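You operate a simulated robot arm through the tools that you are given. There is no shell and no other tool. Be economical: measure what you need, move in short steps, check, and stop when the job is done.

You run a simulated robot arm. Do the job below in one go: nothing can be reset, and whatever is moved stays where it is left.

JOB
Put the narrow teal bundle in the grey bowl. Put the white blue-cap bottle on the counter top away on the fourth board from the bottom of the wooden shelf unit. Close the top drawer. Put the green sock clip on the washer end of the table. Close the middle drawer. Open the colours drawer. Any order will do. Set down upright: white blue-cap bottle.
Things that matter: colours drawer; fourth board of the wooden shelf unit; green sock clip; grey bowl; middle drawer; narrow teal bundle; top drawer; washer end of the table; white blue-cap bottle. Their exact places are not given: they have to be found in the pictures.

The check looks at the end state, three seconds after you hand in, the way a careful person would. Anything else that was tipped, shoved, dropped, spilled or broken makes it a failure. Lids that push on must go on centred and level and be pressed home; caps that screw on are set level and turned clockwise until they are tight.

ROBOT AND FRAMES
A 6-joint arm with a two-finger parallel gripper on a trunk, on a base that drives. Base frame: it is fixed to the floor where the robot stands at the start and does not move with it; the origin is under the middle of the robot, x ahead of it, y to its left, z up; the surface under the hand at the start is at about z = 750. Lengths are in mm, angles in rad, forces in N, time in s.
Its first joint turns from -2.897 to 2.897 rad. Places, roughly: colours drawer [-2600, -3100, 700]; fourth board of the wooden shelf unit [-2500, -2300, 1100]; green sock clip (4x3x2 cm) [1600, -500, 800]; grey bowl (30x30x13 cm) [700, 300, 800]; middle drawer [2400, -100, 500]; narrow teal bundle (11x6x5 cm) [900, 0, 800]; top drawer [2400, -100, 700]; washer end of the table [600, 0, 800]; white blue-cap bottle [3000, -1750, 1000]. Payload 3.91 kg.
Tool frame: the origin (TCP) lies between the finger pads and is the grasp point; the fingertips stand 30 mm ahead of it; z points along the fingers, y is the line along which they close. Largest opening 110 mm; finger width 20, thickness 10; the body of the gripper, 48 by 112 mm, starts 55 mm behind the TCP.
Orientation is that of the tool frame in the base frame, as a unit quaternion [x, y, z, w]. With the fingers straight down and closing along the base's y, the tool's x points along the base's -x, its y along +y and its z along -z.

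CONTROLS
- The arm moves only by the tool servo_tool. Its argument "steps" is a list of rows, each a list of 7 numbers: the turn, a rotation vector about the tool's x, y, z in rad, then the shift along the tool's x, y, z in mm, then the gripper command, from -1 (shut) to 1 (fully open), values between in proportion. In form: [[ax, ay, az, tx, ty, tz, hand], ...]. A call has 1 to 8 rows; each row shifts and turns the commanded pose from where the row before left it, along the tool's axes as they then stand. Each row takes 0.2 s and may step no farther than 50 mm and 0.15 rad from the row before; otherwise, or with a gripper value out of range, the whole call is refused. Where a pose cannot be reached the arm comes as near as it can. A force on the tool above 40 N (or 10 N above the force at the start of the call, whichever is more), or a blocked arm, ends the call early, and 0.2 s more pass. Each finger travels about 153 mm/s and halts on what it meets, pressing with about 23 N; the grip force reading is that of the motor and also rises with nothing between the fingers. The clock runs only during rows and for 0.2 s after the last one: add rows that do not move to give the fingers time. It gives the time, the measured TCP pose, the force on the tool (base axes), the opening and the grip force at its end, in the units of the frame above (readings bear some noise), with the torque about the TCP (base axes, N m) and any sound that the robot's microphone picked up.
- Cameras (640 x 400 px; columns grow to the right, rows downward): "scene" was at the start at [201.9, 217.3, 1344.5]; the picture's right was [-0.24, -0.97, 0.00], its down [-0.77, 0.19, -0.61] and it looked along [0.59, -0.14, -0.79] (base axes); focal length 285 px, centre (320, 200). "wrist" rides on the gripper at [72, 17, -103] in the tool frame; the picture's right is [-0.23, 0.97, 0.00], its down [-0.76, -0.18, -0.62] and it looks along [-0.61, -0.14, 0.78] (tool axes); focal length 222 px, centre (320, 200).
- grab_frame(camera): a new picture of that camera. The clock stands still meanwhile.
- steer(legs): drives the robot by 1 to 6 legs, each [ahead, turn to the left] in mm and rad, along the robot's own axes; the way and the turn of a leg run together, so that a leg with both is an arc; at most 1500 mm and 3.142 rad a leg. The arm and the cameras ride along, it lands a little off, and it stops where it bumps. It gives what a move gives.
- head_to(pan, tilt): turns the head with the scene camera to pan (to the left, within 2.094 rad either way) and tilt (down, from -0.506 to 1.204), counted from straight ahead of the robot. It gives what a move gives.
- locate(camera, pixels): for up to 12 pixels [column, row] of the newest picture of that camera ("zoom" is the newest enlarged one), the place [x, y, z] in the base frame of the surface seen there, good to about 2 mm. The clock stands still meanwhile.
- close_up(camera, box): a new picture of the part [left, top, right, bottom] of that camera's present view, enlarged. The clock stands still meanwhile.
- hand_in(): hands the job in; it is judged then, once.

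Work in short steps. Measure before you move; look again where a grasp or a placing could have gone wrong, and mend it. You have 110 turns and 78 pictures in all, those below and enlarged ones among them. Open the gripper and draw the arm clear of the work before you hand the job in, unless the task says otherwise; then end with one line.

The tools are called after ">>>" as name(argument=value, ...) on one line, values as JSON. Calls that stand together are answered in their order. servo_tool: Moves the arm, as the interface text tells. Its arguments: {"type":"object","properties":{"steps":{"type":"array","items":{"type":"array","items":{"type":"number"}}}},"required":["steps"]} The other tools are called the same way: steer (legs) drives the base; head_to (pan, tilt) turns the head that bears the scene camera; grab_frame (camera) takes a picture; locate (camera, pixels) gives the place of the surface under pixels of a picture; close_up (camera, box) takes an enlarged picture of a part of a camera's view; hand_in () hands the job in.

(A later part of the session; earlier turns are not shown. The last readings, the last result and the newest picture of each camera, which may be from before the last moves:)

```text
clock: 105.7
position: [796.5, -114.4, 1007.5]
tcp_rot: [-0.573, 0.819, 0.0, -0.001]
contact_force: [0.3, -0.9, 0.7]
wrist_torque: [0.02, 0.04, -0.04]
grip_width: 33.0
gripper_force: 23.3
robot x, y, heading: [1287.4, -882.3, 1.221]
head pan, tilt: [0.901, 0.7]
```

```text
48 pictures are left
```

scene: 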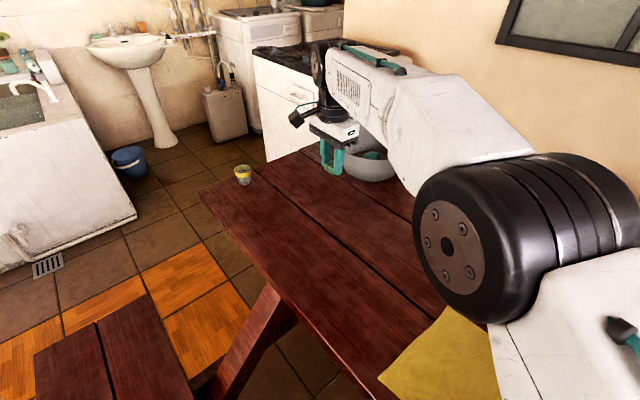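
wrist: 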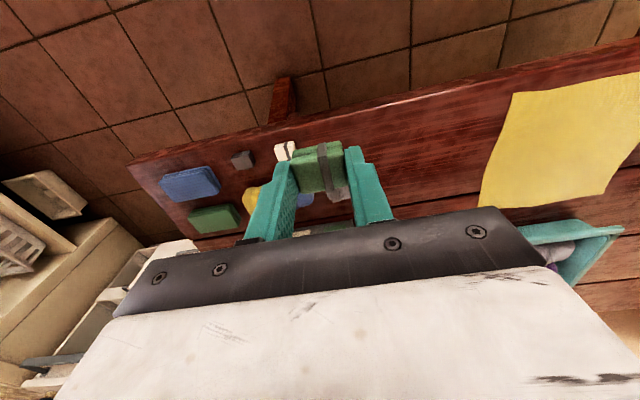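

Continue to the target, then lower to z≈787.

>>> servo_tool(steps=[[0, 0, 0, 19.9, 43.4, 0, -1], [0, 0, 0, 19.9, 43.4, 0, -1], [0, 0, 0, 19.9, 43.4, 0, -1], [0, 0, 0, 0, 0, 45, -1], [0, 0, 0, 0, 0, 45, -1], [0, 0, 0, 0, 0, 45, -1], [0, 0, 0, 0, 0, 40, -1], [0, 0, 0, 0, 0, 0, -1]])

```text
clock: 107.5
position: [739.0, -153.7, 820.9]
tcp_rot: [-0.575, 0.818, 0.001, -0.002]
contact_force: [-0.4, -0.9, 0.1]
wrist_torque: [0.04, 0.0, 0.0]
grip_width: 32.9
gripper_force: 22.0
out of reach, approached as far as the arm can: row 1, 2, 3
robot x, y, heading: [1285.4, -884.2, 1.22]
head pan, tilt: [0.901, 0.7]
```

Out of reach at height. I test whether the lower height allows further reach toward (653,-125).

>>> servo_tool(steps=[[0, 0, 0, 10, 35, 0, -1], [0, 0, 0, 10, 35, 0, -1], [0, 0, 0, 0, 0, 0, -1]])

```text
clock: 108.3
position: [702.4, -167.8, 820.9]
tcp_rot: [-0.574, 0.819, 0.0, -0.001]
contact_force: [0.0, 0.1, -1.1]
wrist_torque: [0.01, 0.02, -0.02]
grip_width: 32.7
gripper_force: 23.0
out of reach, approached as far as the arm can: row 1, 2
robot x, y, heading: [1288.2, -884.5, 1.224]
head pan, tilt: [0.901, 0.7]
```

Better plan: place it from the near-right corner of the table, which is on my way. I lift the clip and fold the arm in front of the robot first.

>>> servo_tool(steps=[[0, 0, 0, -10, -30, -35, -1], [0, 0, 0, -8, -30, -35, -1], [0, 0, 0, -8, -35, -35, -1], [0, 0, 0, -8, -35, -35, -1], [0, 0, 0, -8, -35, -35, -1], [0, 0, 0, -8, -35, -30, -1], [0, 0, 0, -8, -46, -10, -1], [0, 0, 0, -8, -46, -10, -1]])

>>> servo_tool(steps=[[0, 0, 0, -8, -48, 0, -1], [0, 0, 0, -8, -48, 0, -1], [0, 0, 0, -8, -48, 0, -1], [0, 0, 0, -8, -48, 0, -1], [0, 0, 0, -8, -48, 0, -1], [0, 0, 0, -8, -48, 0, -1], [0, 0, 0, -8, -48, 0, -1], [0, 0, 0, -8, -48, 0, -1]])

```text
refused: row 3 steps farther than a row can; nothing moved
```

```text
clock: 110.1
position: [1087.1, -237.8, 820.5]
tcp_rot: [-0.575, 0.818, -0.001, -0.002]
contact_force: [0.2, -0.1, 0.2]
wrist_torque: [0.02, 0.02, 0.0]
grip_width: 32.7
gripper_force: 22.9
robot x, y, heading: [1289.3, -884.2, 1.22]
head pan, tilt: [0.901, 0.7]
```

The lift was refused but the sideways move ran low; force reads nil, so no contact. Now I rise.

>>> servo_tool(steps=[[0, 0, 0, 0, 0, -45, -1], [0, 0, 0, 0, 0, -45, -1], [0, 0, 0, 0, 0, -45, -1], [0, 0, 0, 0, 0, -45, -1], [0, 0, 0, 0, 0, -45, -1], [0, 0, 0, -8, -45, 0, -1], [0, 0, 0, -8, -45, 0, -1], [0, 0, 0, -8, -45, 0, -1]])

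>>> servo_tool(steps=[[0, 0, 0, -8, -48, 0, -1], [0, 0, 0, -8, -48, 0, -1], [0, 0, 0, -8, -48, 0, -1], [0, 0, 0, -8, -48, 0, -1], [0, 0, 0, -8, -48, 0, -1], [0, 0, 0, -8, -30, 0, -1]])

>>> grab_frame(camera="scene")

```text
clock: 111.9
position: [1220.2, -260.3, 1045.5]
tcp_rot: [-0.575, 0.818, 0.001, -0.002]
contact_force: [-0.9, 0.5, 0.3]
wrist_torque: [-0.04, -0.01, 0.01]
grip_width: 32.7
gripper_force: 23.2
robot x, y, heading: [1287.7, -885.5, 1.224]
head pan, tilt: [0.901, 0.7]
```

```text
clock: 113.3
position: [1490.7, -307.9, 1044.9]
tcp_rot: [-0.574, 0.819, 0.0, -0.001]
contact_force: [0.4, -0.6, 0.2]
wrist_torque: [0.02, -0.03, -0.02]
grip_width: 32.7
gripper_force: 22.4
robot x, y, heading: [1291.7, -883.0, 1.221]
head pan, tilt: [0.901, 0.7]
```

```text
47 pictures are left
```

scene: 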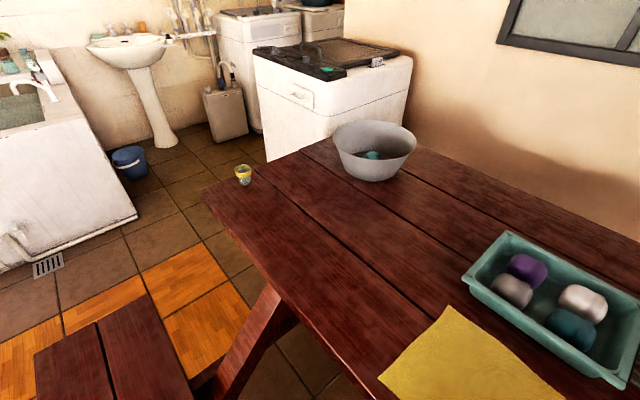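

I drive back out, along the corridor, and up to the near-right corner of the table.

>>> steer(legs=[[-720, 0], [0, 1.611], [1455, 0], [0, -1.571]])

>>> head_to(pan=-0.2, tilt=0.8)

>>> grab_frame(camera="scene")

```text
clock: 131.7
position: [-148.0, -518.0, 1045.4]
tcp_rot: [-0.585, 0.811, 0.001, -0.001]
contact_force: [0.4, 0.9, 0.2]
wrist_torque: [0.01, 0.01, 0.04]
grip_width: 32.8
gripper_force: 23.0
robot x, y, heading: [-333.0, -1099.7, 1.247]
head pan, tilt: [0.901, 0.7]
```

```text
clock: 133.1
position: [-147.4, -518.0, 1045.8]
tcp_rot: [-0.584, 0.812, 0.001, -0.002]
contact_force: [0.2, 0.5, -0.8]
wrist_torque: [-0.02, 0.0, 0.0]
grip_width: 32.6
gripper_force: 22.8
robot x, y, heading: [-334.9, -1101.9, 1.242]
head pan, tilt: [-0.201, 0.799]
```

```text
46 pictures are left
```

scene: 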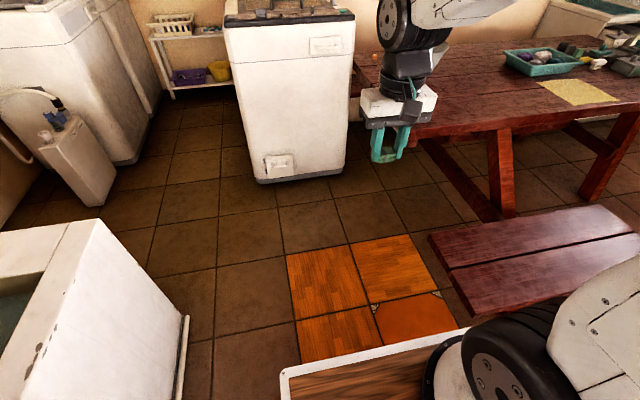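

>>> steer(legs=[[690, 0]])

>>> head_to(pan=-0.6, tilt=0.8)

>>> grab_frame(camera="scene")

```text
clock: 136.9
position: [72.7, 145.0, 1046.7]
tcp_rot: [-0.585, 0.811, 0.0, -0.001]
contact_force: [-0.3, 0.1, 0.3]
wrist_torque: [-0.02, 0.0, 0.01]
grip_width: 33.3
gripper_force: 23.2
robot x, y, heading: [-114.8, -440.3, 1.245]
head pan, tilt: [-0.201, 0.799]
```

```text
clock: 137.8
position: [72.2, 144.4, 1046.2]
tcp_rot: [-0.585, 0.811, 0.0, -0.002]
contact_force: [-0.9, 0.2, -0.1]
wrist_torque: [0.03, 0.02, 0.0]
grip_width: 32.9
gripper_force: 23.1
robot x, y, heading: [-111.3, -440.4, 1.247]
head pan, tilt: [-0.6, 0.799]
```

```text
45 pictures are left
```

scene: 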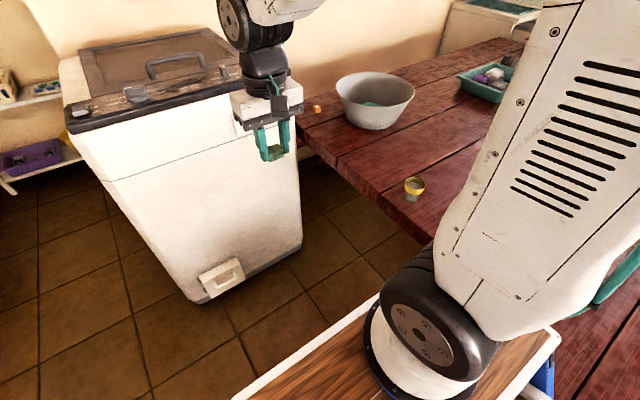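

Now the table end is comfortably in reach. I swing the clip to (600,-10).

>>> servo_tool(steps=[[0, 0, 0, -1.8, -45.8, 0, -1], [0, 0, 0, -1.8, -45.8, 0, -1], [0, 0, 0, -1.8, -45.8, 0, -1], [0, 0, 0, -1.8, -45.8, 0, -1], [0, 0, 0, -1.8, -45.8, 0, -1], [0, 0, 0, -1.8, -45.8, 0, -1], [0, 0, 0, -1.8, -45.8, 0, -1], [0, 0, 0, -1.8, -45.8, 0, -1]])

>>> servo_tool(steps=[[0, 0, 0, -1.8, -45.8, 0, -1], [0, 0, 0, -1.8, -45.8, 0, -1], [0, 0, 0, -1.8, -45.8, 0, -1], [0, 0, 0, -1.8, -45.8, 0, -1], [0, 0, 0, 0, 0, 45, -1], [0, 0, 0, 0, 0, 45, -1], [0, 0, 0, 0, 0, 45, -1], [0, 0, 0, 0, 0, 0, -1]])

>>> grab_frame(camera="wrist")

>>> locate(camera="wrist", pixels=[[320, 60], [240, 140], [400, 110], [320, 160]])

```text
clock: 139.6
position: [425.0, 41.9, 1045.8]
tcp_rot: [-0.586, 0.811, -0.001, 0.0]
contact_force: [-0.7, -0.2, 0.4]
wrist_torque: [0.02, -0.02, -0.01]
grip_width: 32.8
gripper_force: 23.2
robot x, y, heading: [-112.8, -440.0, 1.252]
head pan, tilt: [-0.6, 0.799]
```

```text
clock: 141.4
position: [602.3, -9.1, 909.9]
tcp_rot: [-0.584, 0.812, 0.001, -0.001]
contact_force: [-0.6, -0.7, 0.3]
wrist_torque: [0.01, -0.03, 0.02]
grip_width: 32.9
gripper_force: 22.8
robot x, y, heading: [-111.3, -435.2, 1.253]
head pan, tilt: [-0.6, 0.799]
```

```text
44 pictures are left
```

wrist: 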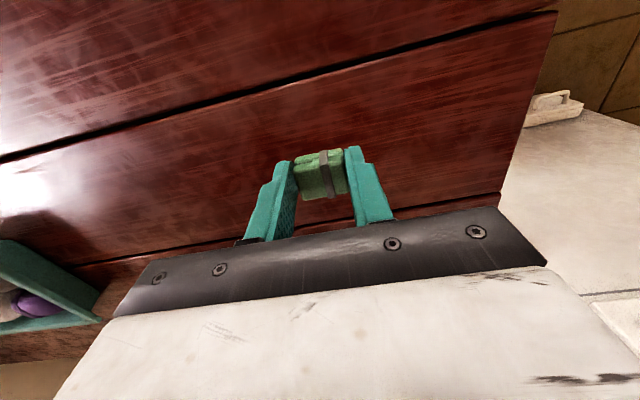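

```text
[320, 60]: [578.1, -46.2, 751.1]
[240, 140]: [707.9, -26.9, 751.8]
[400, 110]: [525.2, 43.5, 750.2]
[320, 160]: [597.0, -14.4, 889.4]
```

Clear plank below. I lower to z≈786, open gently and rise.

>>> servo_tool(steps=[[0, 0, 0, 0, 0, 45, -1], [0, 0, 0, 0, 0, 40, -1], [0, 0, 0, 0, 0, 25, -1], [0, 0, 0, 0, 0, 13, -1], [0, 0, 0, 0, 0, 0, -1], [0, 0, 0, 0, 0, 0, 0], [0, 0, 0, 0, 0, 0, 0], [0, 0, 0, 0, 0, -40, 0]])

>>> servo_tool(steps=[[0, 0, 0, 0, 0, -50, 0], [0, 0, 0, 0, 0, -50, 0], [0, 0, 0, 0, 0, -50, 0], [0, 0, 0, 0, 0, -50, 0], [0, 0, 0, 0, 0, -30, 0], [0, 0, 0, 0, 40, 0, 0], [0, 0, 0, 0, 45, 0, 0], [0, 0, 0, 0, 45, 0, 0]])

>>> grab_frame(camera="wrist")

```text
clock: 143.2
position: [601.5, -8.4, 827.6]
tcp_rot: [-0.585, 0.811, 0.0, 0.0]
contact_force: [0.2, 0.8, -0.5]
wrist_torque: [0.01, 0.01, 0.02]
grip_width: 55.2
gripper_force: 0.1
robot x, y, heading: [-111.4, -441.4, 1.252]
head pan, tilt: [-0.6, 0.799]
```

```text
clock: 145.0
position: [478.4, 33.0, 1056.5]
tcp_rot: [-0.585, 0.811, 0.0, -0.001]
contact_force: [-0.8, -0.9, -0.5]
wrist_torque: [0.01, 0.02, 0.02]
grip_width: 54.9
gripper_force: 0.1
robot x, y, heading: [-111.7, -436.8, 1.248]
head pan, tilt: [-0.6, 0.799]
```

```text
43 pictures are left
```

wrist: 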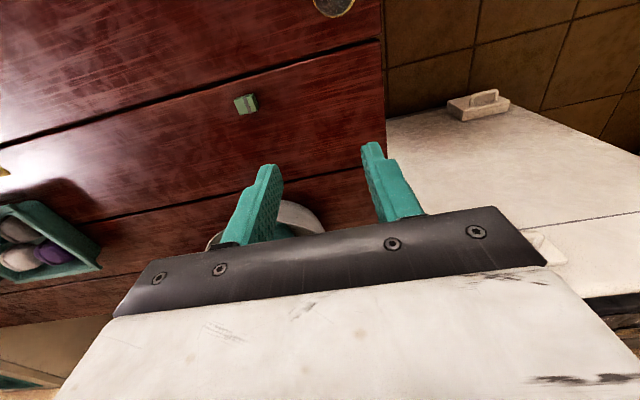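

Clip stands on the washer end. I fold the arm, back out and turn to look toward the shelf unit and colours drawer.

>>> servo_tool(steps=[[0, 0, 0, 1.8, 47, 0, 0], [0, 0, 0, 1.8, 47, 0, 0], [0, 0, 0, 1.8, 47, 0, 0], [0, 0, 0, 1.8, 47, 0, 0], [0, 0, 0, 1.8, 47, 0, 0], [0, 0, 0, 1.8, 47, 0, 0], [0, 0, 0, 1.8, 47, 0, 0], [0, 0, 0, 1.8, 47, 0, 0]])

>>> steer(legs=[[-690, 0], [0, 2.6]])

>>> head_to(pan=0.1, tilt=0.4)

>>> grab_frame(camera="scene")

```text
clock: 146.8
position: [117.0, 136.6, 1057.8]
tcp_rot: [-0.585, 0.811, 0.0, 0.0]
contact_force: [-0.1, -0.1, -0.4]
wrist_torque: [0.02, 0.01, -0.02]
grip_width: 54.9
gripper_force: 0.0
robot x, y, heading: [-113.6, -438.5, 1.245]
head pan, tilt: [-0.6, 0.799]
```

```text
clock: 156.6
position: [-839.5, -1458.3, 1058.2]
tcp_rot: [0.943, 0.333, 0.001, 0.001]
contact_force: [0.2, 0.2, -0.4]
wrist_torque: [0.01, 0.02, 0.0]
grip_width: 55.0
gripper_force: 0.0
robot x, y, heading: [-332.8, -1093.2, -2.466]
head pan, tilt: [-0.6, 0.799]
```

```text
clock: 157.7
position: [-838.5, -1457.6, 1057.3]
tcp_rot: [0.942, 0.335, 0.001, 0.001]
contact_force: [-0.2, 0.2, 0.1]
wrist_torque: [-0.02, 0.02, -0.04]
grip_width: 54.8
gripper_force: 0.1
robot x, y, heading: [-332.1, -1094.3, -2.461]
head pan, tilt: [0.099, 0.4]
```

```text
42 pictures are left
```

scene: 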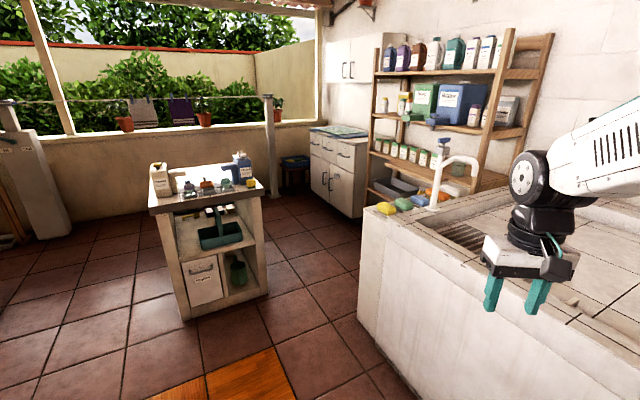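

The white cabinet at (340,165) likely holds the colours drawer; the shelf is beside it. I zoom there.

>>> close_up(camera="scene", box=[270, 20, 560, 225])

>>> close_up(camera="scene", box=[295, 120, 395, 220])

>>> locate(camera="zoom", pixels=[[130, 120], [250, 150], [350, 190], [100, 330], [380, 220], [90, 60], [420, 100]])

>>> locate(camera="scene", pixels=[[376, 70], [520, 72], [372, 115], [500, 135], [370, 150], [180, 320], [269, 293], [150, 205], [365, 215], [360, 310], [310, 190], [352, 216]])

```text
1.95 times, centred on (415, 122) of scene
```

zoom: 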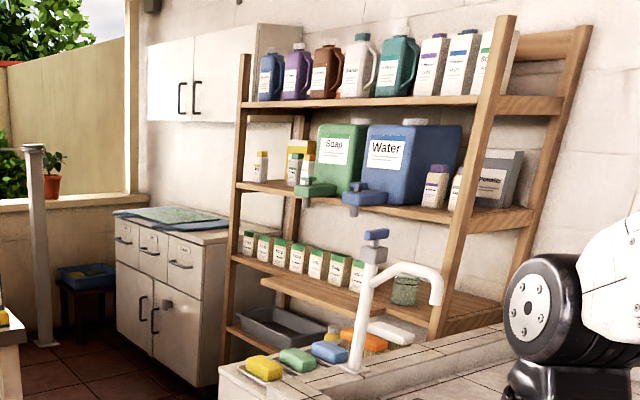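

```text
4.00 times, centred on (345, 170) of scene
```

zoom: 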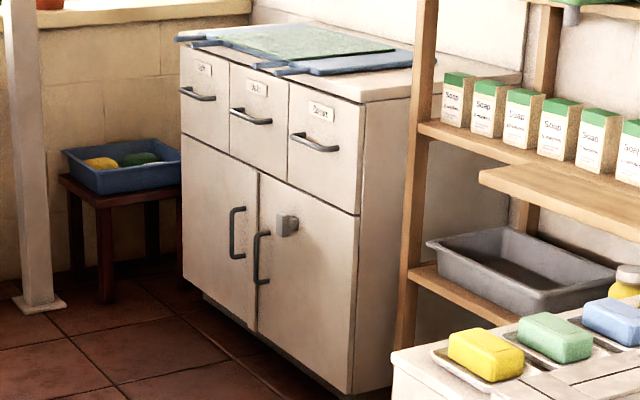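

```text
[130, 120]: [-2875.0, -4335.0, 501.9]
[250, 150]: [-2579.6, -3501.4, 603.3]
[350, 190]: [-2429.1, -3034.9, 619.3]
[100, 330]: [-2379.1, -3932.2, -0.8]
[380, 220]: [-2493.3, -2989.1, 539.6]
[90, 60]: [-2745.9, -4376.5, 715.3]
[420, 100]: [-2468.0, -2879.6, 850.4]
```

```text
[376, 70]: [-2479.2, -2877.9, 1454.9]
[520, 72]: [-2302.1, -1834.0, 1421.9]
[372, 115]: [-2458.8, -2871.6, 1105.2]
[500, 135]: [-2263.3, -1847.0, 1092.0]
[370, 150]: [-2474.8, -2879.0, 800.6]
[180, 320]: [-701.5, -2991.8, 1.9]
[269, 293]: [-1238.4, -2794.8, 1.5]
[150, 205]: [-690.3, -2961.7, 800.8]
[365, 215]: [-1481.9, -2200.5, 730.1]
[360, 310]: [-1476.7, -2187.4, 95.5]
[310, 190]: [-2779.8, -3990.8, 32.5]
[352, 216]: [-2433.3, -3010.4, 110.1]
```

The shelf's fourth board (z≈1100) and the colours drawer can both be served from one spot beyond the sink–island gap, so I fetch the bottle first. I drive back up the corridor to the far end.

>>> steer(legs=[[0, 2.151], [1400, 0], [880, 0]])

>>> head_to(pan=0.0, tilt=0.4)

>>> grab_frame(camera="scene")

>>> head_to(pan=0.9, tilt=0.5)

>>> grab_frame(camera="scene")

```text
clock: 174.0
position: [2416.6, -1994.1, 1057.9]
tcp_rot: [0.15, 0.989, 0.001, 0.0]
contact_force: [0.7, -0.5, -0.3]
wrist_torque: [-0.02, 0.02, 0.01]
grip_width: 54.9
gripper_force: 0.1
robot x, y, heading: [1835.2, -1774.7, -0.299]
head pan, tilt: [0.099, 0.4]
```

```text
clock: 174.7
position: [2415.5, -1995.2, 1058.5]
tcp_rot: [0.15, 0.989, 0.0, -0.001]
contact_force: [0.0, 0.3, 0.1]
wrist_torque: [-0.01, -0.01, -0.04]
grip_width: 54.9
gripper_force: 0.0
robot x, y, heading: [1834.9, -1774.7, -0.302]
head pan, tilt: [0.0, 0.4]
```

```text
39 pictures are left
```

scene: 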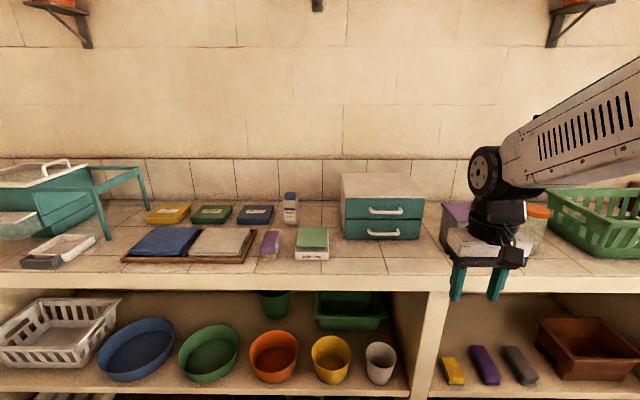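

```text
clock: 175.9
position: [2416.9, -1995.0, 1058.5]
tcp_rot: [0.149, 0.989, 0.001, -0.001]
contact_force: [-0.3, 0.3, 0.2]
wrist_torque: [0.0, -0.02, 0.0]
grip_width: 55.2
gripper_force: 0.0
robot x, y, heading: [1835.1, -1779.3, -0.303]
head pan, tilt: [0.901, 0.499]
```

```text
38 pictures are left
```

scene: 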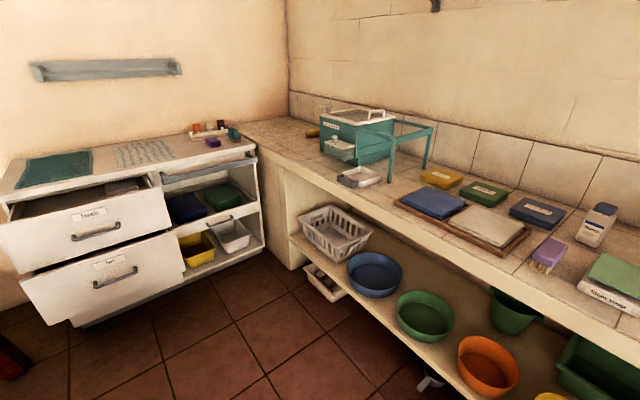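

The bottle is at (598,225), the two open drawers at (90,215) and (105,280). I measure them.

>>> close_up(camera="scene", box=[0, 140, 280, 330])

>>> locate(camera="scene", pixels=[[598, 228], [606, 207], [590, 240], [97, 233], [112, 280], [5, 225], [170, 205], [30, 290], [180, 250], [265, 160], [262, 235], [78, 320]])

>>> close_up(camera="scene", box=[540, 180, 640, 280])

```text
2.11 times, centred on (140, 235) of scene
```

zoom: 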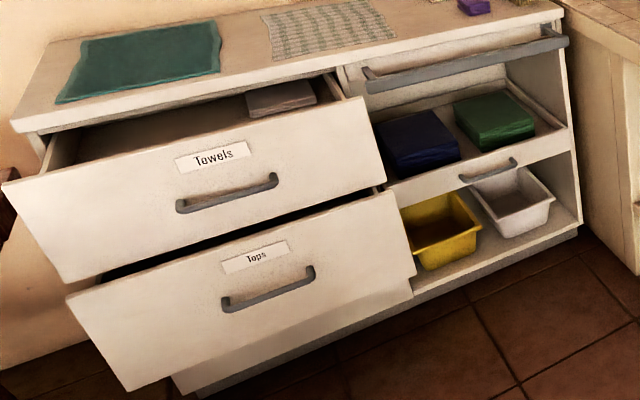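

```text
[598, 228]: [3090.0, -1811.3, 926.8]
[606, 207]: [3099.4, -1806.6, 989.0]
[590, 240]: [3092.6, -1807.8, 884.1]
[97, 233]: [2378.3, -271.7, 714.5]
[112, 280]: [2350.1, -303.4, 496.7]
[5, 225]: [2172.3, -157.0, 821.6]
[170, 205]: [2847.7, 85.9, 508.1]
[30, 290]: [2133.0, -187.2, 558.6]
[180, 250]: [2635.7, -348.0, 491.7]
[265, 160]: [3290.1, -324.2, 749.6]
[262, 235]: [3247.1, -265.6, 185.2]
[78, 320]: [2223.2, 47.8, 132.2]
```

```text
4.00 times, centred on (590, 230) of scene
```

zoom: 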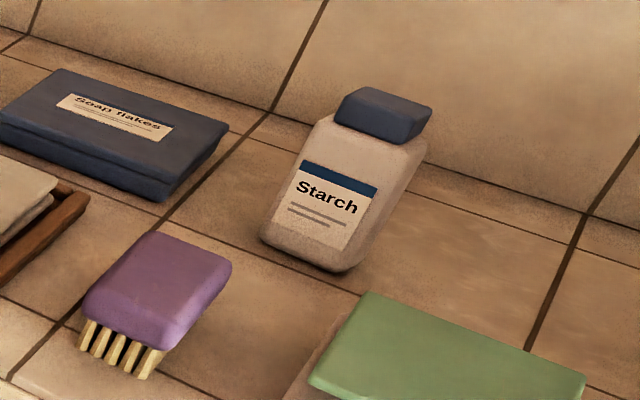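

Targets are clear: "Towels" (top) and "Tops" (middle) stand open ~260–300 mm, facing -w. I drive to stand facing them.

>>> steer(legs=[[72, 0], [0, 1.562], [730, 0]])

>>> head_to(pan=-0.15, tilt=0.65)

>>> servo_tool(steps=[[0, -0.15, 0, 0, 0, 0, -1], [0, -0.15, 0, 0, 0, 0, -1], [0, -0.15, 0, 0, 0, 0, -1], [0, -0.15, 0, 0, 0, 0, -1], [0, -0.15, 0, 0, 0, 0, -1], [0, -0.15, 0, 0, 0, 0, -1], [0, -0.15, 0, 0, 0, 0, -1], [0, -0.15, 0, 0, 0, 0, -1]])

>>> servo_tool(steps=[[0, -0.15, 0, 0, 0, 0, -1], [0, -0.15, 0, 0, 0, 0, -1], [0, -0.071, 0, 0, 0, 0, -1], [0, 0, 0, 0, 0, 0, -1]])

>>> grab_frame(camera="scene")

```text
clock: 184.3
position: [2343.1, -526.5, 1057.7]
tcp_rot: [-0.593, 0.805, 0.001, -0.001]
contact_force: [0.5, 0.2, 0.6]
wrist_torque: [-0.02, 0.02, 0.02]
grip_width: 55.0
gripper_force: 0.0
robot x, y, heading: [2121.5, -1109.7, 1.266]
head pan, tilt: [0.901, 0.499]
```

```text
clock: 185.6
position: [2343.3, -526.3, 1058.0]
tcp_rot: [-0.593, 0.805, 0.001, -0.001]
contact_force: [-0.6, 0.2, 0.5]
wrist_torque: [0.0, -0.02, 0.01]
grip_width: 54.8
gripper_force: 0.0
robot x, y, heading: [2124.2, -1107.3, 1.269]
head pan, tilt: [-0.15, 0.649]
```

```text
clock: 187.4
position: [2368.5, -447.3, 1116.7]
tcp_rot: [-0.489, 0.665, 0.335, 0.454]
contact_force: [-0.7, 0.1, -0.8]
wrist_torque: [-0.03, 0.0, -0.02]
grip_width: 0.0
gripper_force: 23.1
out of reach, approached as far as the arm can: row 5, 6, 7, 8
robot x, y, heading: [2126.3, -1109.4, 1.265]
head pan, tilt: [-0.15, 0.649]
```

```text
clock: 188.4
position: [2382.7, -408.2, 1135.9]
tcp_rot: [-0.419, 0.57, 0.419, 0.569]
contact_force: [0.2, 0.0, -0.1]
wrist_torque: [-0.01, -0.02, -0.01]
grip_width: 0.1
gripper_force: 22.8
out of reach, approached as far as the arm can: row 1, 2, 3
robot x, y, heading: [2120.5, -1107.9, 1.268]
head pan, tilt: [-0.15, 0.649]
```

```text
35 pictures are left
```

scene: 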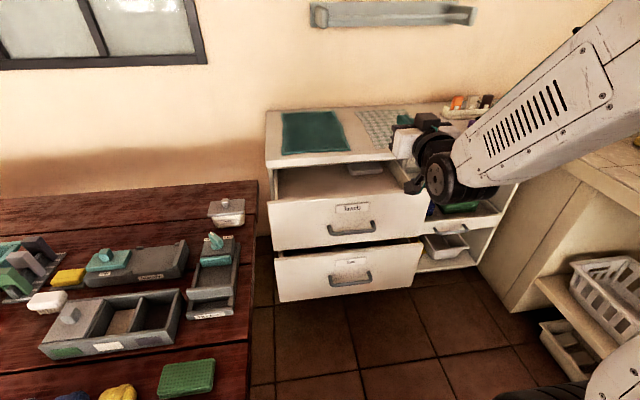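

The tool now points horizontally ahead. I measure both drawer fronts and handles.

>>> close_up(camera="scene", box=[250, 150, 450, 310])

>>> locate(camera="scene", pixels=[[352, 208], [352, 229], [335, 217], [375, 217], [352, 243], [351, 262], [351, 283], [335, 272], [275, 230], [420, 220], [280, 280], [418, 260]])

```text
2.50 times, centred on (350, 230) of scene
```

zoom: 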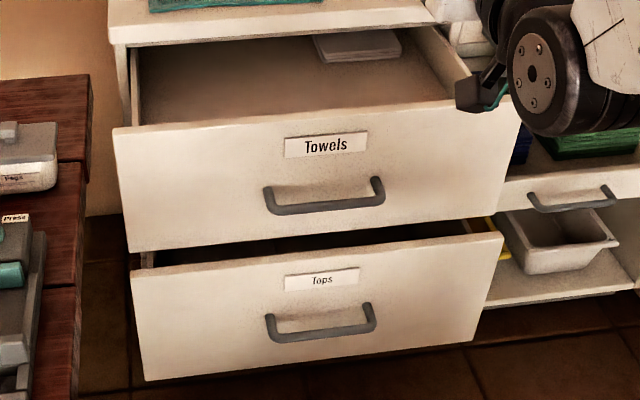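

```text
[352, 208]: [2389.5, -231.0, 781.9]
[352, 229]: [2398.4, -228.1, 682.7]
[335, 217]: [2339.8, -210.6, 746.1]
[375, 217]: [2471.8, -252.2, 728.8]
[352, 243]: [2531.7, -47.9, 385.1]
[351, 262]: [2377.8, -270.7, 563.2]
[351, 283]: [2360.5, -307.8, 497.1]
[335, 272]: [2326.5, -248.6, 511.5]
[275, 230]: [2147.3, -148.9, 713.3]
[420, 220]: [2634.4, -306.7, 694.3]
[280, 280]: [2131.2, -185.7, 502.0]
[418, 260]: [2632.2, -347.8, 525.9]
```

Faces: top at w≈511, centre u≈2345, z 640–830; middle at w≈471, z 430–600. I lower the closed fist to z≈775 in front of the top drawer.

>>> servo_tool(steps=[[0, 0, 0, 46, 7, 0, -1], [0, 0, 0, 46, 7, 0, -1], [0, 0, 0, 46, 7, 0, -1], [0, 0, 0, 46, 7, 0, -1], [0, 0, 0, 46, 7, 0, -1], [0, 0, 0, 46, 7, 0, -1], [0, 0, 0, 46, 7, 0, -1], [0, 0, 0, 40, 0, 0, -1]])

```text
clock: 190.2
position: [2342.2, -374.4, 778.0]
tcp_rot: [-0.418, 0.571, 0.418, 0.57]
contact_force: [-0.5, 0.2, 0.9]
wrist_torque: [0.04, -0.02, 0.0]
grip_width: 0.1
gripper_force: 23.0
out of reach, approached as far as the arm can: row 1, 2
robot x, y, heading: [2126.0, -1105.9, 1.267]
head pan, tilt: [-0.15, 0.649]
```

Now I push ahead: first approach, then in 30 mm steps.

>>> servo_tool(steps=[[0, 0, 0, 0, 0, 45, -1], [0, 0, 0, 0, 0, 45, -1], [0, 0, 0, 0, 0, 25, -1], [0, 0, 0, 0, 0, 25, -1], [0, 0, 0, 0, 0, 25, -1], [0, 0, 0, 0, 0, 30, -1], [0, 0, 0, 0, 0, 30, -1], [0, 0, 0, 0, 0, 30, -1]])

>>> servo_tool(steps=[[0, 0, 0, 0, 0, 25, -1], [0, 0, 0, 0, 0, 25, -1], [0, 0, 0, 0, 0, 15, -1], [0, 0, 0, 0, 0, 10, -1], [0, 0, 0, 0, 0, 10, -1], [0, 0, 0, 0, 0, 0, -1]])

>>> grab_frame(camera="scene")

```text
clock: 192.0
position: [2416.8, -131.2, 776.9]
tcp_rot: [-0.419, 0.57, 0.419, 0.569]
contact_force: [-0.4, -0.7, -0.4]
wrist_torque: [-0.01, -0.01, -0.02]
grip_width: 0.0
gripper_force: 22.9
robot x, y, heading: [2125.4, -1110.3, 1.265]
head pan, tilt: [-0.15, 0.649]
```

```text
clock: 193.2
position: [2440.3, -54.8, 777.3]
tcp_rot: [-0.418, 0.57, 0.418, 0.57]
contact_force: [-10.4, -32.8, 13.8]
wrist_torque: [0.61, -0.25, -0.19]
grip_width: 0.1
gripper_force: 23.1
robot x, y, heading: [2122.0, -1110.3, 1.265]
head pan, tilt: [-0.15, 0.649]
stopped in row 6: the force on the tool passed its limit at 62 N (the readings are from after the stop); the commanded pose is now the measured one
```

```text
33 pictures are left
```

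scene: 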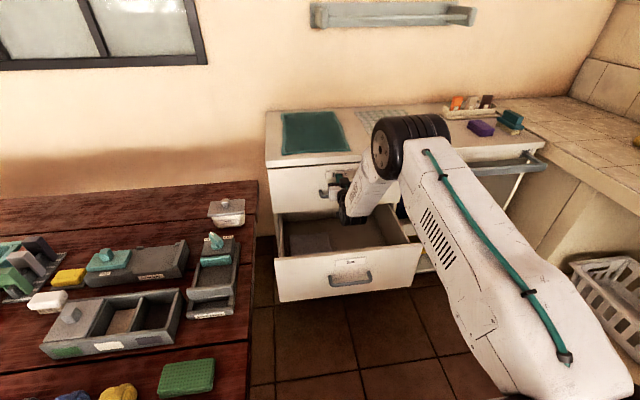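

The top drawer is home (62 N stop, tip at w≈722). I retract 330 mm, lower to z≈565 and push the middle drawer.

>>> servo_tool(steps=[[0, 0, 0, 0, 0, -30, -1], [0, 0, 0, 0, 0, -50, -1], [0, 0, 0, 0, 0, -50, -1], [0, 0, 0, 0, 0, -50, -1], [0, 0, 0, 0, 0, -50, -1], [0, 0, 0, 0, 0, -50, -1], [0, 0, 0, 0, 0, -50, -1]])

>>> servo_tool(steps=[[0, 0, 0, 42, 0, 0, -1], [0, 0, 0, 42, 0, 0, -1], [0, 0, 0, 42, 0, 0, -1], [0, 0, 0, 42, 0, 0, -1], [0, 0, 0, 43, 0, 0, -1], [0, 0, 0, 0, 0, 0, -1]])

>>> grab_frame(camera="scene")

```text
clock: 194.8
position: [2344.6, -369.0, 775.9]
tcp_rot: [-0.419, 0.572, 0.418, 0.568]
contact_force: [-0.6, -0.7, -0.1]
wrist_torque: [0.04, -0.01, -0.02]
grip_width: 0.0
gripper_force: 23.2
robot x, y, heading: [2125.7, -1107.7, 1.266]
head pan, tilt: [-0.15, 0.649]
```

```text
clock: 196.2
position: [2341.8, -368.8, 566.3]
tcp_rot: [-0.419, 0.572, 0.418, 0.569]
contact_force: [0.1, 0.7, -0.1]
wrist_torque: [0.01, 0.02, 0.01]
grip_width: 0.0
gripper_force: 23.6
robot x, y, heading: [2125.4, -1107.0, 1.263]
head pan, tilt: [-0.15, 0.649]
```

```text
32 pictures are left
```

scene: 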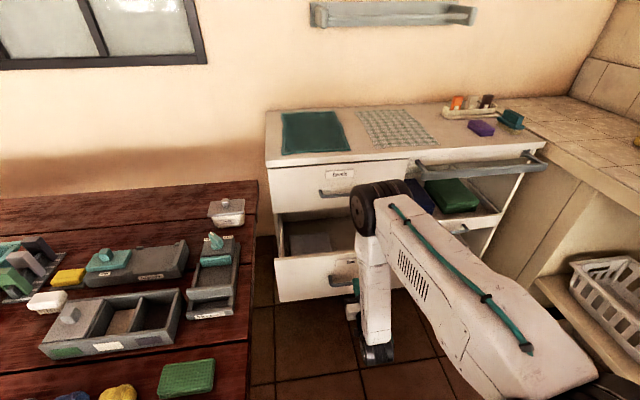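

Top drawer shut. Now the middle one the same way.

>>> servo_tool(steps=[[0, 0, 0, 0, 0, 40, -1], [0, 0, 0, 0, 0, 30, -1], [0, 0, 0, 0, 0, 25, -1], [0, 0, 0, 0, 0, 30, -1], [0, 0, 0, 0, 0, 30, -1], [0, 0, 0, 0, 0, 30, -1], [0, 0, 0, 0, 0, 30, -1], [0, 0, 0, 0, 0, 30, -1]])

>>> servo_tool(steps=[[0, 0, 0, 0, 0, 25, -1], [0, 0, 0, 0, 0, 25, -1], [0, 0, 0, 0, 0, 15, -1], [0, 0, 0, 0, 0, 10, -1], [0, 0, 0, 0, 0, 10, -1], [0, 0, 0, 0, 0, 10, -1], [0, 0, 0, 0, 0, 0, -1]])

>>> servo_tool(steps=[[0, 0, 0, 0, 0, -30, -1], [0, 0, 0, 0, 0, -50, -1], [0, 0, 0, 0, 0, -50, -1], [0, 0, 0, 0, 0, -50, -1], [0, 0, 0, 0, 0, -50, -1], [0, 0, 0, 0, 0, -50, -1], [0, 0, 0, 0, 0, 0, -1]])

>>> grab_frame(camera="scene")

```text
clock: 198.0
position: [2415.8, -134.8, 564.7]
tcp_rot: [-0.419, 0.572, 0.417, 0.568]
contact_force: [-0.2, 0.0, 0.4]
wrist_torque: [0.0, -0.02, -0.01]
grip_width: 0.1
gripper_force: 23.3
robot x, y, heading: [2126.1, -1107.6, 1.264]
head pan, tilt: [-0.15, 0.649]
```

```text
clock: 199.3
position: [2442.6, -54.1, 564.2]
tcp_rot: [-0.42, 0.571, 0.418, 0.568]
contact_force: [-9.1, -30.5, 18.8]
wrist_torque: [0.65, -0.31, -0.14]
grip_width: 0.0
gripper_force: 22.9
robot x, y, heading: [2122.4, -1110.4, 1.267]
head pan, tilt: [-0.15, 0.649]
stopped in row 6: the force on the tool passed its limit at 66 N (the readings are from after the stop); the commanded pose is now the measured one
```

```text
clock: 200.9
position: [2356.8, -321.5, 562.8]
tcp_rot: [-0.42, 0.571, 0.418, 0.568]
contact_force: [-0.2, -0.3, 0.8]
wrist_torque: [-0.03, -0.01, -0.01]
grip_width: 0.0
gripper_force: 22.7
robot x, y, heading: [2120.5, -1108.4, 1.267]
head pan, tilt: [-0.15, 0.649]
```

```text
31 pictures are left
```

scene: 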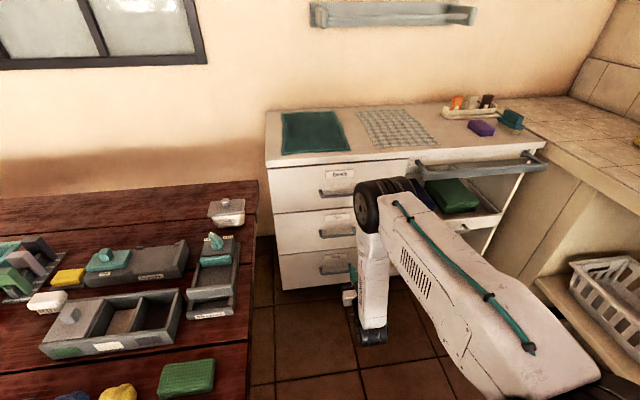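

Both drawers are shut. I raise the hand, tilt it to 45° down, then drive back and turn to face the counter at the bottle.

>>> servo_tool(steps=[[0, 0, 0, -48, 0, 0, 0.5], [0, 0, 0, -48, 0, 0, 0.5], [0, 0, 0, -48, 0, 0, 0.5], [0, 0, 0, -48, 0, 0, 0.5], [0, 0, 0, -48, 0, 0, 0.5], [0, 0, 0, -48, 0, 0, 0.5], [0, 0, 0, -48, 0, 0, 0.5], [0, 0, 0, -48, 0, 0, 0.5]])

>>> servo_tool(steps=[[0, 0.15, 0, -40, 0, 0, 0.5], [0, 0.15, 0, -40, 0, 0, 0.5], [0, 0.15, 0, -40, 0, 0, 0.5], [0, 0.15, 0, -20, 0, -20, 0.5], [0, 0.15, 0, 0, 0, 0, 0.5], [0, 0.035, 0, 0, 0, 0, 0.5], [0, 0, 0, 0, 0, 0, 0.5]])

>>> steer(legs=[[-370, 0], [0, -1.575], [292, 0]])

>>> head_to(pan=-0.1, tilt=0.6)

>>> grab_frame(camera="scene")

```text
clock: 202.7
position: [2356.8, -318.4, 948.8]
tcp_rot: [-0.42, 0.572, 0.417, 0.568]
contact_force: [0.7, -0.1, -1.4]
wrist_torque: [0.05, -0.01, 0.03]
grip_width: 82.4
gripper_force: 0.1
robot x, y, heading: [2124.3, -1107.7, 1.265]
head pan, tilt: [-0.15, 0.649]
```

```text
clock: 204.3
position: [2368.5, -311.1, 1093.5]
tcp_rot: [-0.527, 0.73, 0.245, 0.359]
contact_force: [-0.6, -0.1, 0.6]
wrist_torque: [-0.03, 0.04, 0.03]
grip_width: 82.5
gripper_force: 0.1
out of reach, approached as far as the arm can: row 5
robot x, y, heading: [2120.8, -1105.1, 1.263]
head pan, tilt: [-0.15, 0.649]
```

```text
clock: 212.1
position: [3088.9, -1785.0, 1091.9]
tcp_rot: [0.14, 0.89, -0.079, 0.427]
contact_force: [-0.6, -0.7, 0.0]
wrist_torque: [-0.02, -0.02, -0.01]
grip_width: 82.6
gripper_force: 0.1
robot x, y, heading: [2290.9, -1547.5, -0.295]
head pan, tilt: [-0.15, 0.649]
```

```text
clock: 212.7
position: [3090.0, -1784.3, 1093.8]
tcp_rot: [0.14, 0.89, -0.08, 0.427]
contact_force: [-0.7, 0.4, -1.3]
wrist_torque: [-0.03, 0.0, 0.01]
grip_width: 82.6
gripper_force: 0.0
robot x, y, heading: [2287.4, -1546.0, -0.296]
head pan, tilt: [-0.099, 0.6]
```

```text
30 pictures are left
```

scene: 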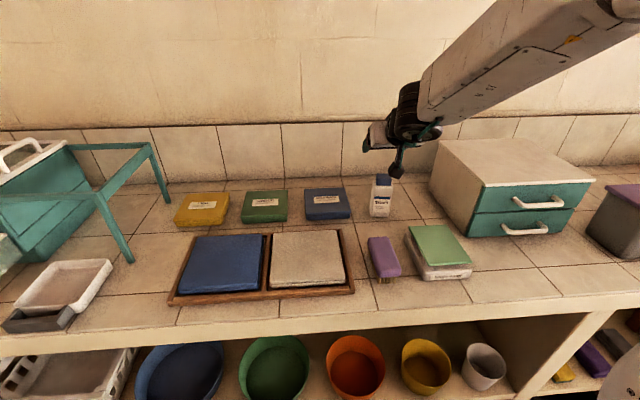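

The hand hangs right above the bottle. I zoom on it for exact measures.

>>> close_up(camera="scene", box=[340, 150, 460, 225])

>>> locate(camera="scene", pixels=[[381, 182], [380, 205], [371, 205], [388, 205], [380, 215], [380, 225], [376, 178], [386, 178], [382, 175], [380, 192], [384, 260], [440, 245]])

```text
5.33 times, centred on (400, 188) of scene
```

zoom: 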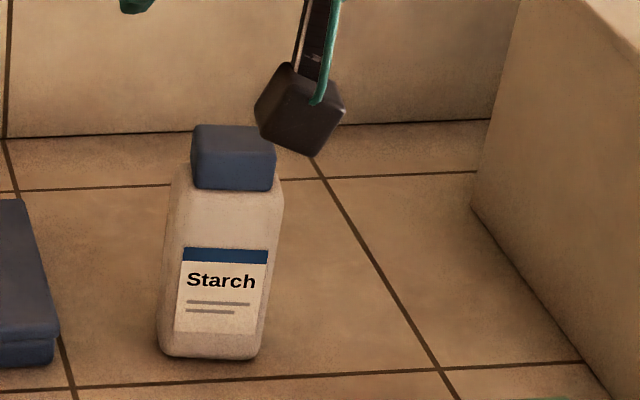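

```text
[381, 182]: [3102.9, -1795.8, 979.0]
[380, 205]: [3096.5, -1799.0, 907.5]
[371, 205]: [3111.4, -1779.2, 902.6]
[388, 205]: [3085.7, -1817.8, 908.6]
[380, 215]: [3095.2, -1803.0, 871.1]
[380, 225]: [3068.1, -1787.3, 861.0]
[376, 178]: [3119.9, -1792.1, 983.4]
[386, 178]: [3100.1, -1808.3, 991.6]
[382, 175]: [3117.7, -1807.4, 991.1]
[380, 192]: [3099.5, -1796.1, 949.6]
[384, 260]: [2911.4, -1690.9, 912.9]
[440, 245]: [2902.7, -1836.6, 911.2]
```

Bottle: centre ≈(3113,-1807), width ~50, turned to yaw -0.59; counter at z 861. I turn the hand to match, and set it at a pre-grasp point behind and above.

>>> servo_tool(steps=[[0.0966, 0.003, 0.077, 0, 0, 0, 0.6], [0.0966, 0.003, 0.077, 0, 0, 0, 0.6], [0, 0, 0.03, 0, 0, 0, 0.6], [0, 0, 0, 34.4, -1.7, 1.2, 0.6], [0, 0, 0, 34.4, -1.7, 1.2, 0.6], [0, 0, 0, 34.4, -1.7, 1.2, 0.6], [0, 0, 0, 0, 0, 0, 0.6]])

>>> grab_frame(camera="wrist")

```text
clock: 214.3
position: [3036.0, -1754.4, 1009.4]
tcp_rot: [0.262, 0.862, -0.125, 0.416]
contact_force: [0.0, 0.2, 0.3]
wrist_torque: [-0.05, 0.01, 0.0]
grip_width: 87.8
gripper_force: 0.1
robot x, y, heading: [2290.8, -1549.5, -0.295]
head pan, tilt: [-0.099, 0.6]
```

```text
28 pictures are left
```

wrist: 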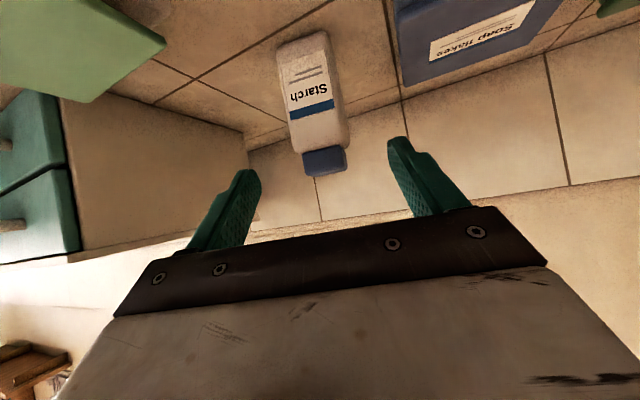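

>>> locate(camera="wrist", pixels=[[311, 100], [284, 100], [338, 100], [325, 162], [308, 155], [343, 150], [310, 70], [285, 65], [328, 65], [335, 120], [403, 80], [400, 10]])

```text
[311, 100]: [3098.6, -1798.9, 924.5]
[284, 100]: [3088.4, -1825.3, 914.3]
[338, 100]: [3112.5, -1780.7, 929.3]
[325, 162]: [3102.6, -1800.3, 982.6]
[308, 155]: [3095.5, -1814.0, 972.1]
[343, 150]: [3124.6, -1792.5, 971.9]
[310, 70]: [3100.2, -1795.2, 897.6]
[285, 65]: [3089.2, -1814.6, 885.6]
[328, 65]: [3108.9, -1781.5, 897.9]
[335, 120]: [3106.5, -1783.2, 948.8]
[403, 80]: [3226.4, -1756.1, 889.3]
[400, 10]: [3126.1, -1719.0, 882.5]
```

Lateral alignment is within 2 mm. I advance 120 mm along the tool axis and close.

>>> servo_tool(steps=[[0, 0, 0, 0, -1, 40, 0.6], [0, 0, 0, 0, 0, 40, 0.6], [0, 0, 0, 0, 0, 30, 0.6], [0, 0, 0, 0, 0, 10, 0.6], [0, 0, 0, 0, 0, 0, 0.6], [0, 0, 0, 0, 0, 0, -1], [0, 0, 0, 0, 0, 0, -1], [0, 0, 0, 0, 0, 0, -1]])

>>> grab_frame(camera="scene")

```text
clock: 216.1
position: [3114.1, -1807.3, 935.0]
tcp_rot: [0.262, 0.862, -0.126, 0.416]
contact_force: [-0.2, -0.7, -0.4]
wrist_torque: [-0.12, 0.02, 0.01]
grip_width: 54.9
gripper_force: 23.2
robot x, y, heading: [2290.8, -1545.0, -0.296]
head pan, tilt: [-0.099, 0.6]
```

```text
27 pictures are left
```

scene: 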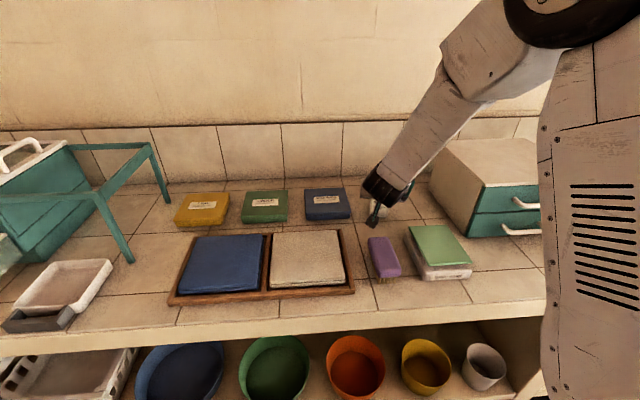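

Gripped at 54.9 mm. I lift the bottle straight up 225 mm and draw it back.

>>> servo_tool(steps=[[0, 0, 0, -15.6, 0, -12.5, -1], [0, 0, 0, -35.2, 0, -28, -1], [0, 0, 0, -35.2, 0, -28, -1], [0, 0, 0, -35.2, 0, -28, -1], [0, 0, 0, -35.2, 0, -28, -1], [0, 0, 0, 25, 0, -31, -1], [0, 0, 0, 25, 0, -31, -1], [0, 0, 0, 25, 0, -31, -1]])

>>> grab_frame(camera="scene")

```text
clock: 217.9
position: [3014.0, -1740.4, 1131.8]
tcp_rot: [0.262, 0.862, -0.125, 0.416]
contact_force: [0.0, 0.5, -1.5]
wrist_torque: [-0.02, 0.0, -0.03]
grip_width: 55.0
gripper_force: 23.0
robot x, y, heading: [2289.9, -1550.8, -0.297]
head pan, tilt: [-0.099, 0.6]
```

```text
26 pictures are left
```

scene: 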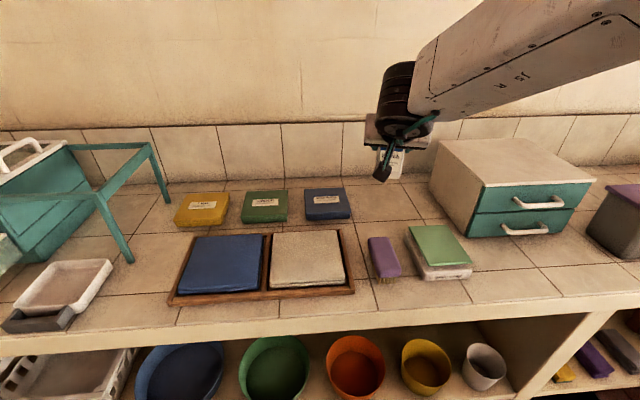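

The bottle is held, nothing else moved. I turn round and drive to the approach of the sink–island gap.

>>> steer(legs=[[0, 1.7], [0, 1.657], [1000, 0], [1003, 0], [0, 0.835], [1124, 0]])

>>> head_to(pan=-0.4, tilt=0.5)

>>> grab_frame(camera="scene")

```text
clock: 243.4
position: [-1060.6, -2610.0, 1133.4]
tcp_rot: [0.878, 0.2, -0.423, 0.097]
contact_force: [0.2, -0.2, -2.1]
wrist_torque: [0.03, -0.03, 0.01]
grip_width: 54.6
gripper_force: 23.1
robot x, y, heading: [-526.4, -2083.1, -2.394]
head pan, tilt: [-0.099, 0.6]
```

```text
clock: 244.2
position: [-1060.5, -2610.6, 1132.4]
tcp_rot: [0.877, 0.2, -0.424, 0.099]
contact_force: [0.2, 0.2, -1.3]
wrist_torque: [0.0, -0.05, -0.02]
grip_width: 54.9
gripper_force: 23.5
robot x, y, heading: [-522.2, -2089.1, -2.392]
head pan, tilt: [-0.4, 0.499]
```

```text
25 pictures are left
```

scene: 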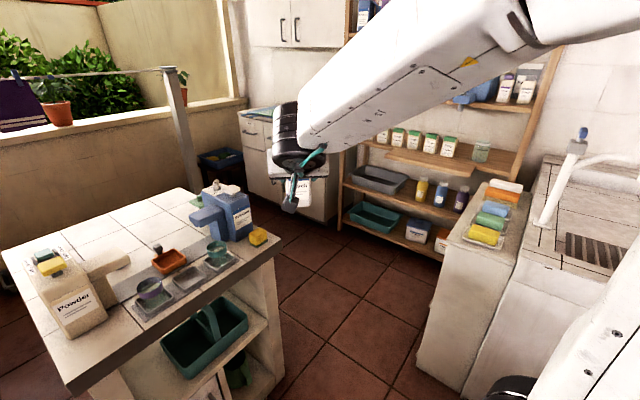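

I measure the island's right corner and the sink's corner, plus the shelf boards.

>>> locate(camera="scene", pixels=[[280, 240], [284, 345], [245, 215], [520, 200], [418, 352], [450, 300], [465, 385], [343, 220], [346, 184], [362, 143], [500, 105], [335, 215]])

>>> close_up(camera="scene", box=[320, 40, 580, 270])

```text
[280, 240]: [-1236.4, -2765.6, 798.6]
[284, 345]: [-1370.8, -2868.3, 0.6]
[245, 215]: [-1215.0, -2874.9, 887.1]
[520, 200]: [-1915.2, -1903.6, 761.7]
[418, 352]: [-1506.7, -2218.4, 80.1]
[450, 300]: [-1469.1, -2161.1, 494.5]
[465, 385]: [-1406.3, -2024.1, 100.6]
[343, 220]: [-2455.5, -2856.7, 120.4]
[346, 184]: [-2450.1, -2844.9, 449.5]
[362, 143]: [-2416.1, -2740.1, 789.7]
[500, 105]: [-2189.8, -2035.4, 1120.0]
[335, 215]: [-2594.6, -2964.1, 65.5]
```

```text
1.74 times, centred on (450, 155) of scene
```

zoom: 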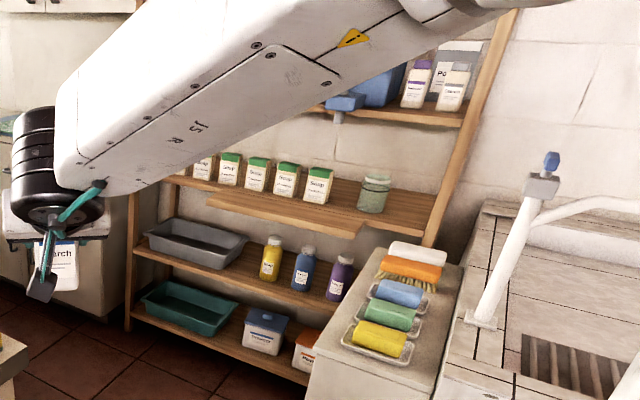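

Boards at z≈150, 450, 790, 1100, 1450: the fourth is 1100. The robot is 12 mm off the centre line of the gap (610 mm wide); I turn right 0.30 and drive 640, then check.

>>> steer(legs=[[0, -0.3], [640, 0]])

```text
clock: 248.8
position: [-1772.6, -2701.1, 1133.8]
tcp_rot: [0.898, 0.066, -0.433, 0.032]
contact_force: [0.1, 0.4, -1.7]
wrist_torque: [0.03, 0.01, 0.03]
grip_width: 54.8
gripper_force: 23.4
robot x, y, heading: [-1105.6, -2357.9, -2.7]
head pan, tilt: [-0.4, 0.499]
```

Now 2 mm off the line; small heading fix and 415 mm more through the gap.

>>> steer(legs=[[0, 0.018], [415, 0]])

>>> head_to(pan=-0.25, tilt=0.25)

>>> grab_frame(camera="scene")

```text
clock: 251.4
position: [-2055.4, -2831.1, 1131.6]
tcp_rot: [0.899, 0.06, -0.433, 0.029]
contact_force: [0.7, -0.4, -1.3]
wrist_torque: [0.04, 0.0, 0.0]
grip_width: 54.6
gripper_force: 22.9
robot x, y, heading: [-1379.9, -2503.9, -2.848]
head pan, tilt: [-0.4, 0.499]
stopped in leg 2: the robot was blocked; the commanded pose is now the measured one
```

```text
clock: 252.2
position: [-2056.5, -2830.8, 1133.5]
tcp_rot: [0.899, 0.059, -0.433, 0.03]
contact_force: [-0.6, 0.2, -2.4]
wrist_torque: [-0.04, -0.01, -0.01]
grip_width: 54.8
gripper_force: 23.1
robot x, y, heading: [-1376.0, -2504.8, -2.848]
head pan, tilt: [-0.25, 0.25]
```

```text
23 pictures are left
```

scene: 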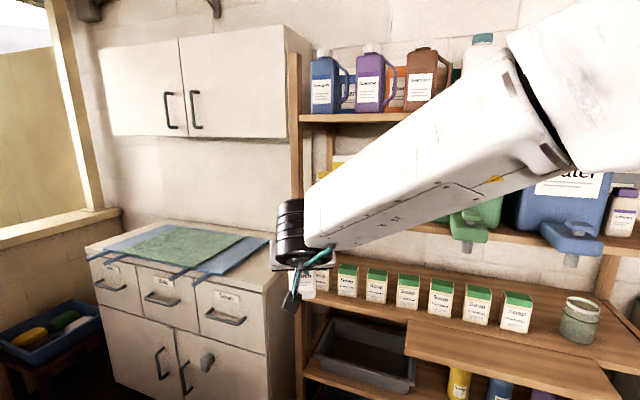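

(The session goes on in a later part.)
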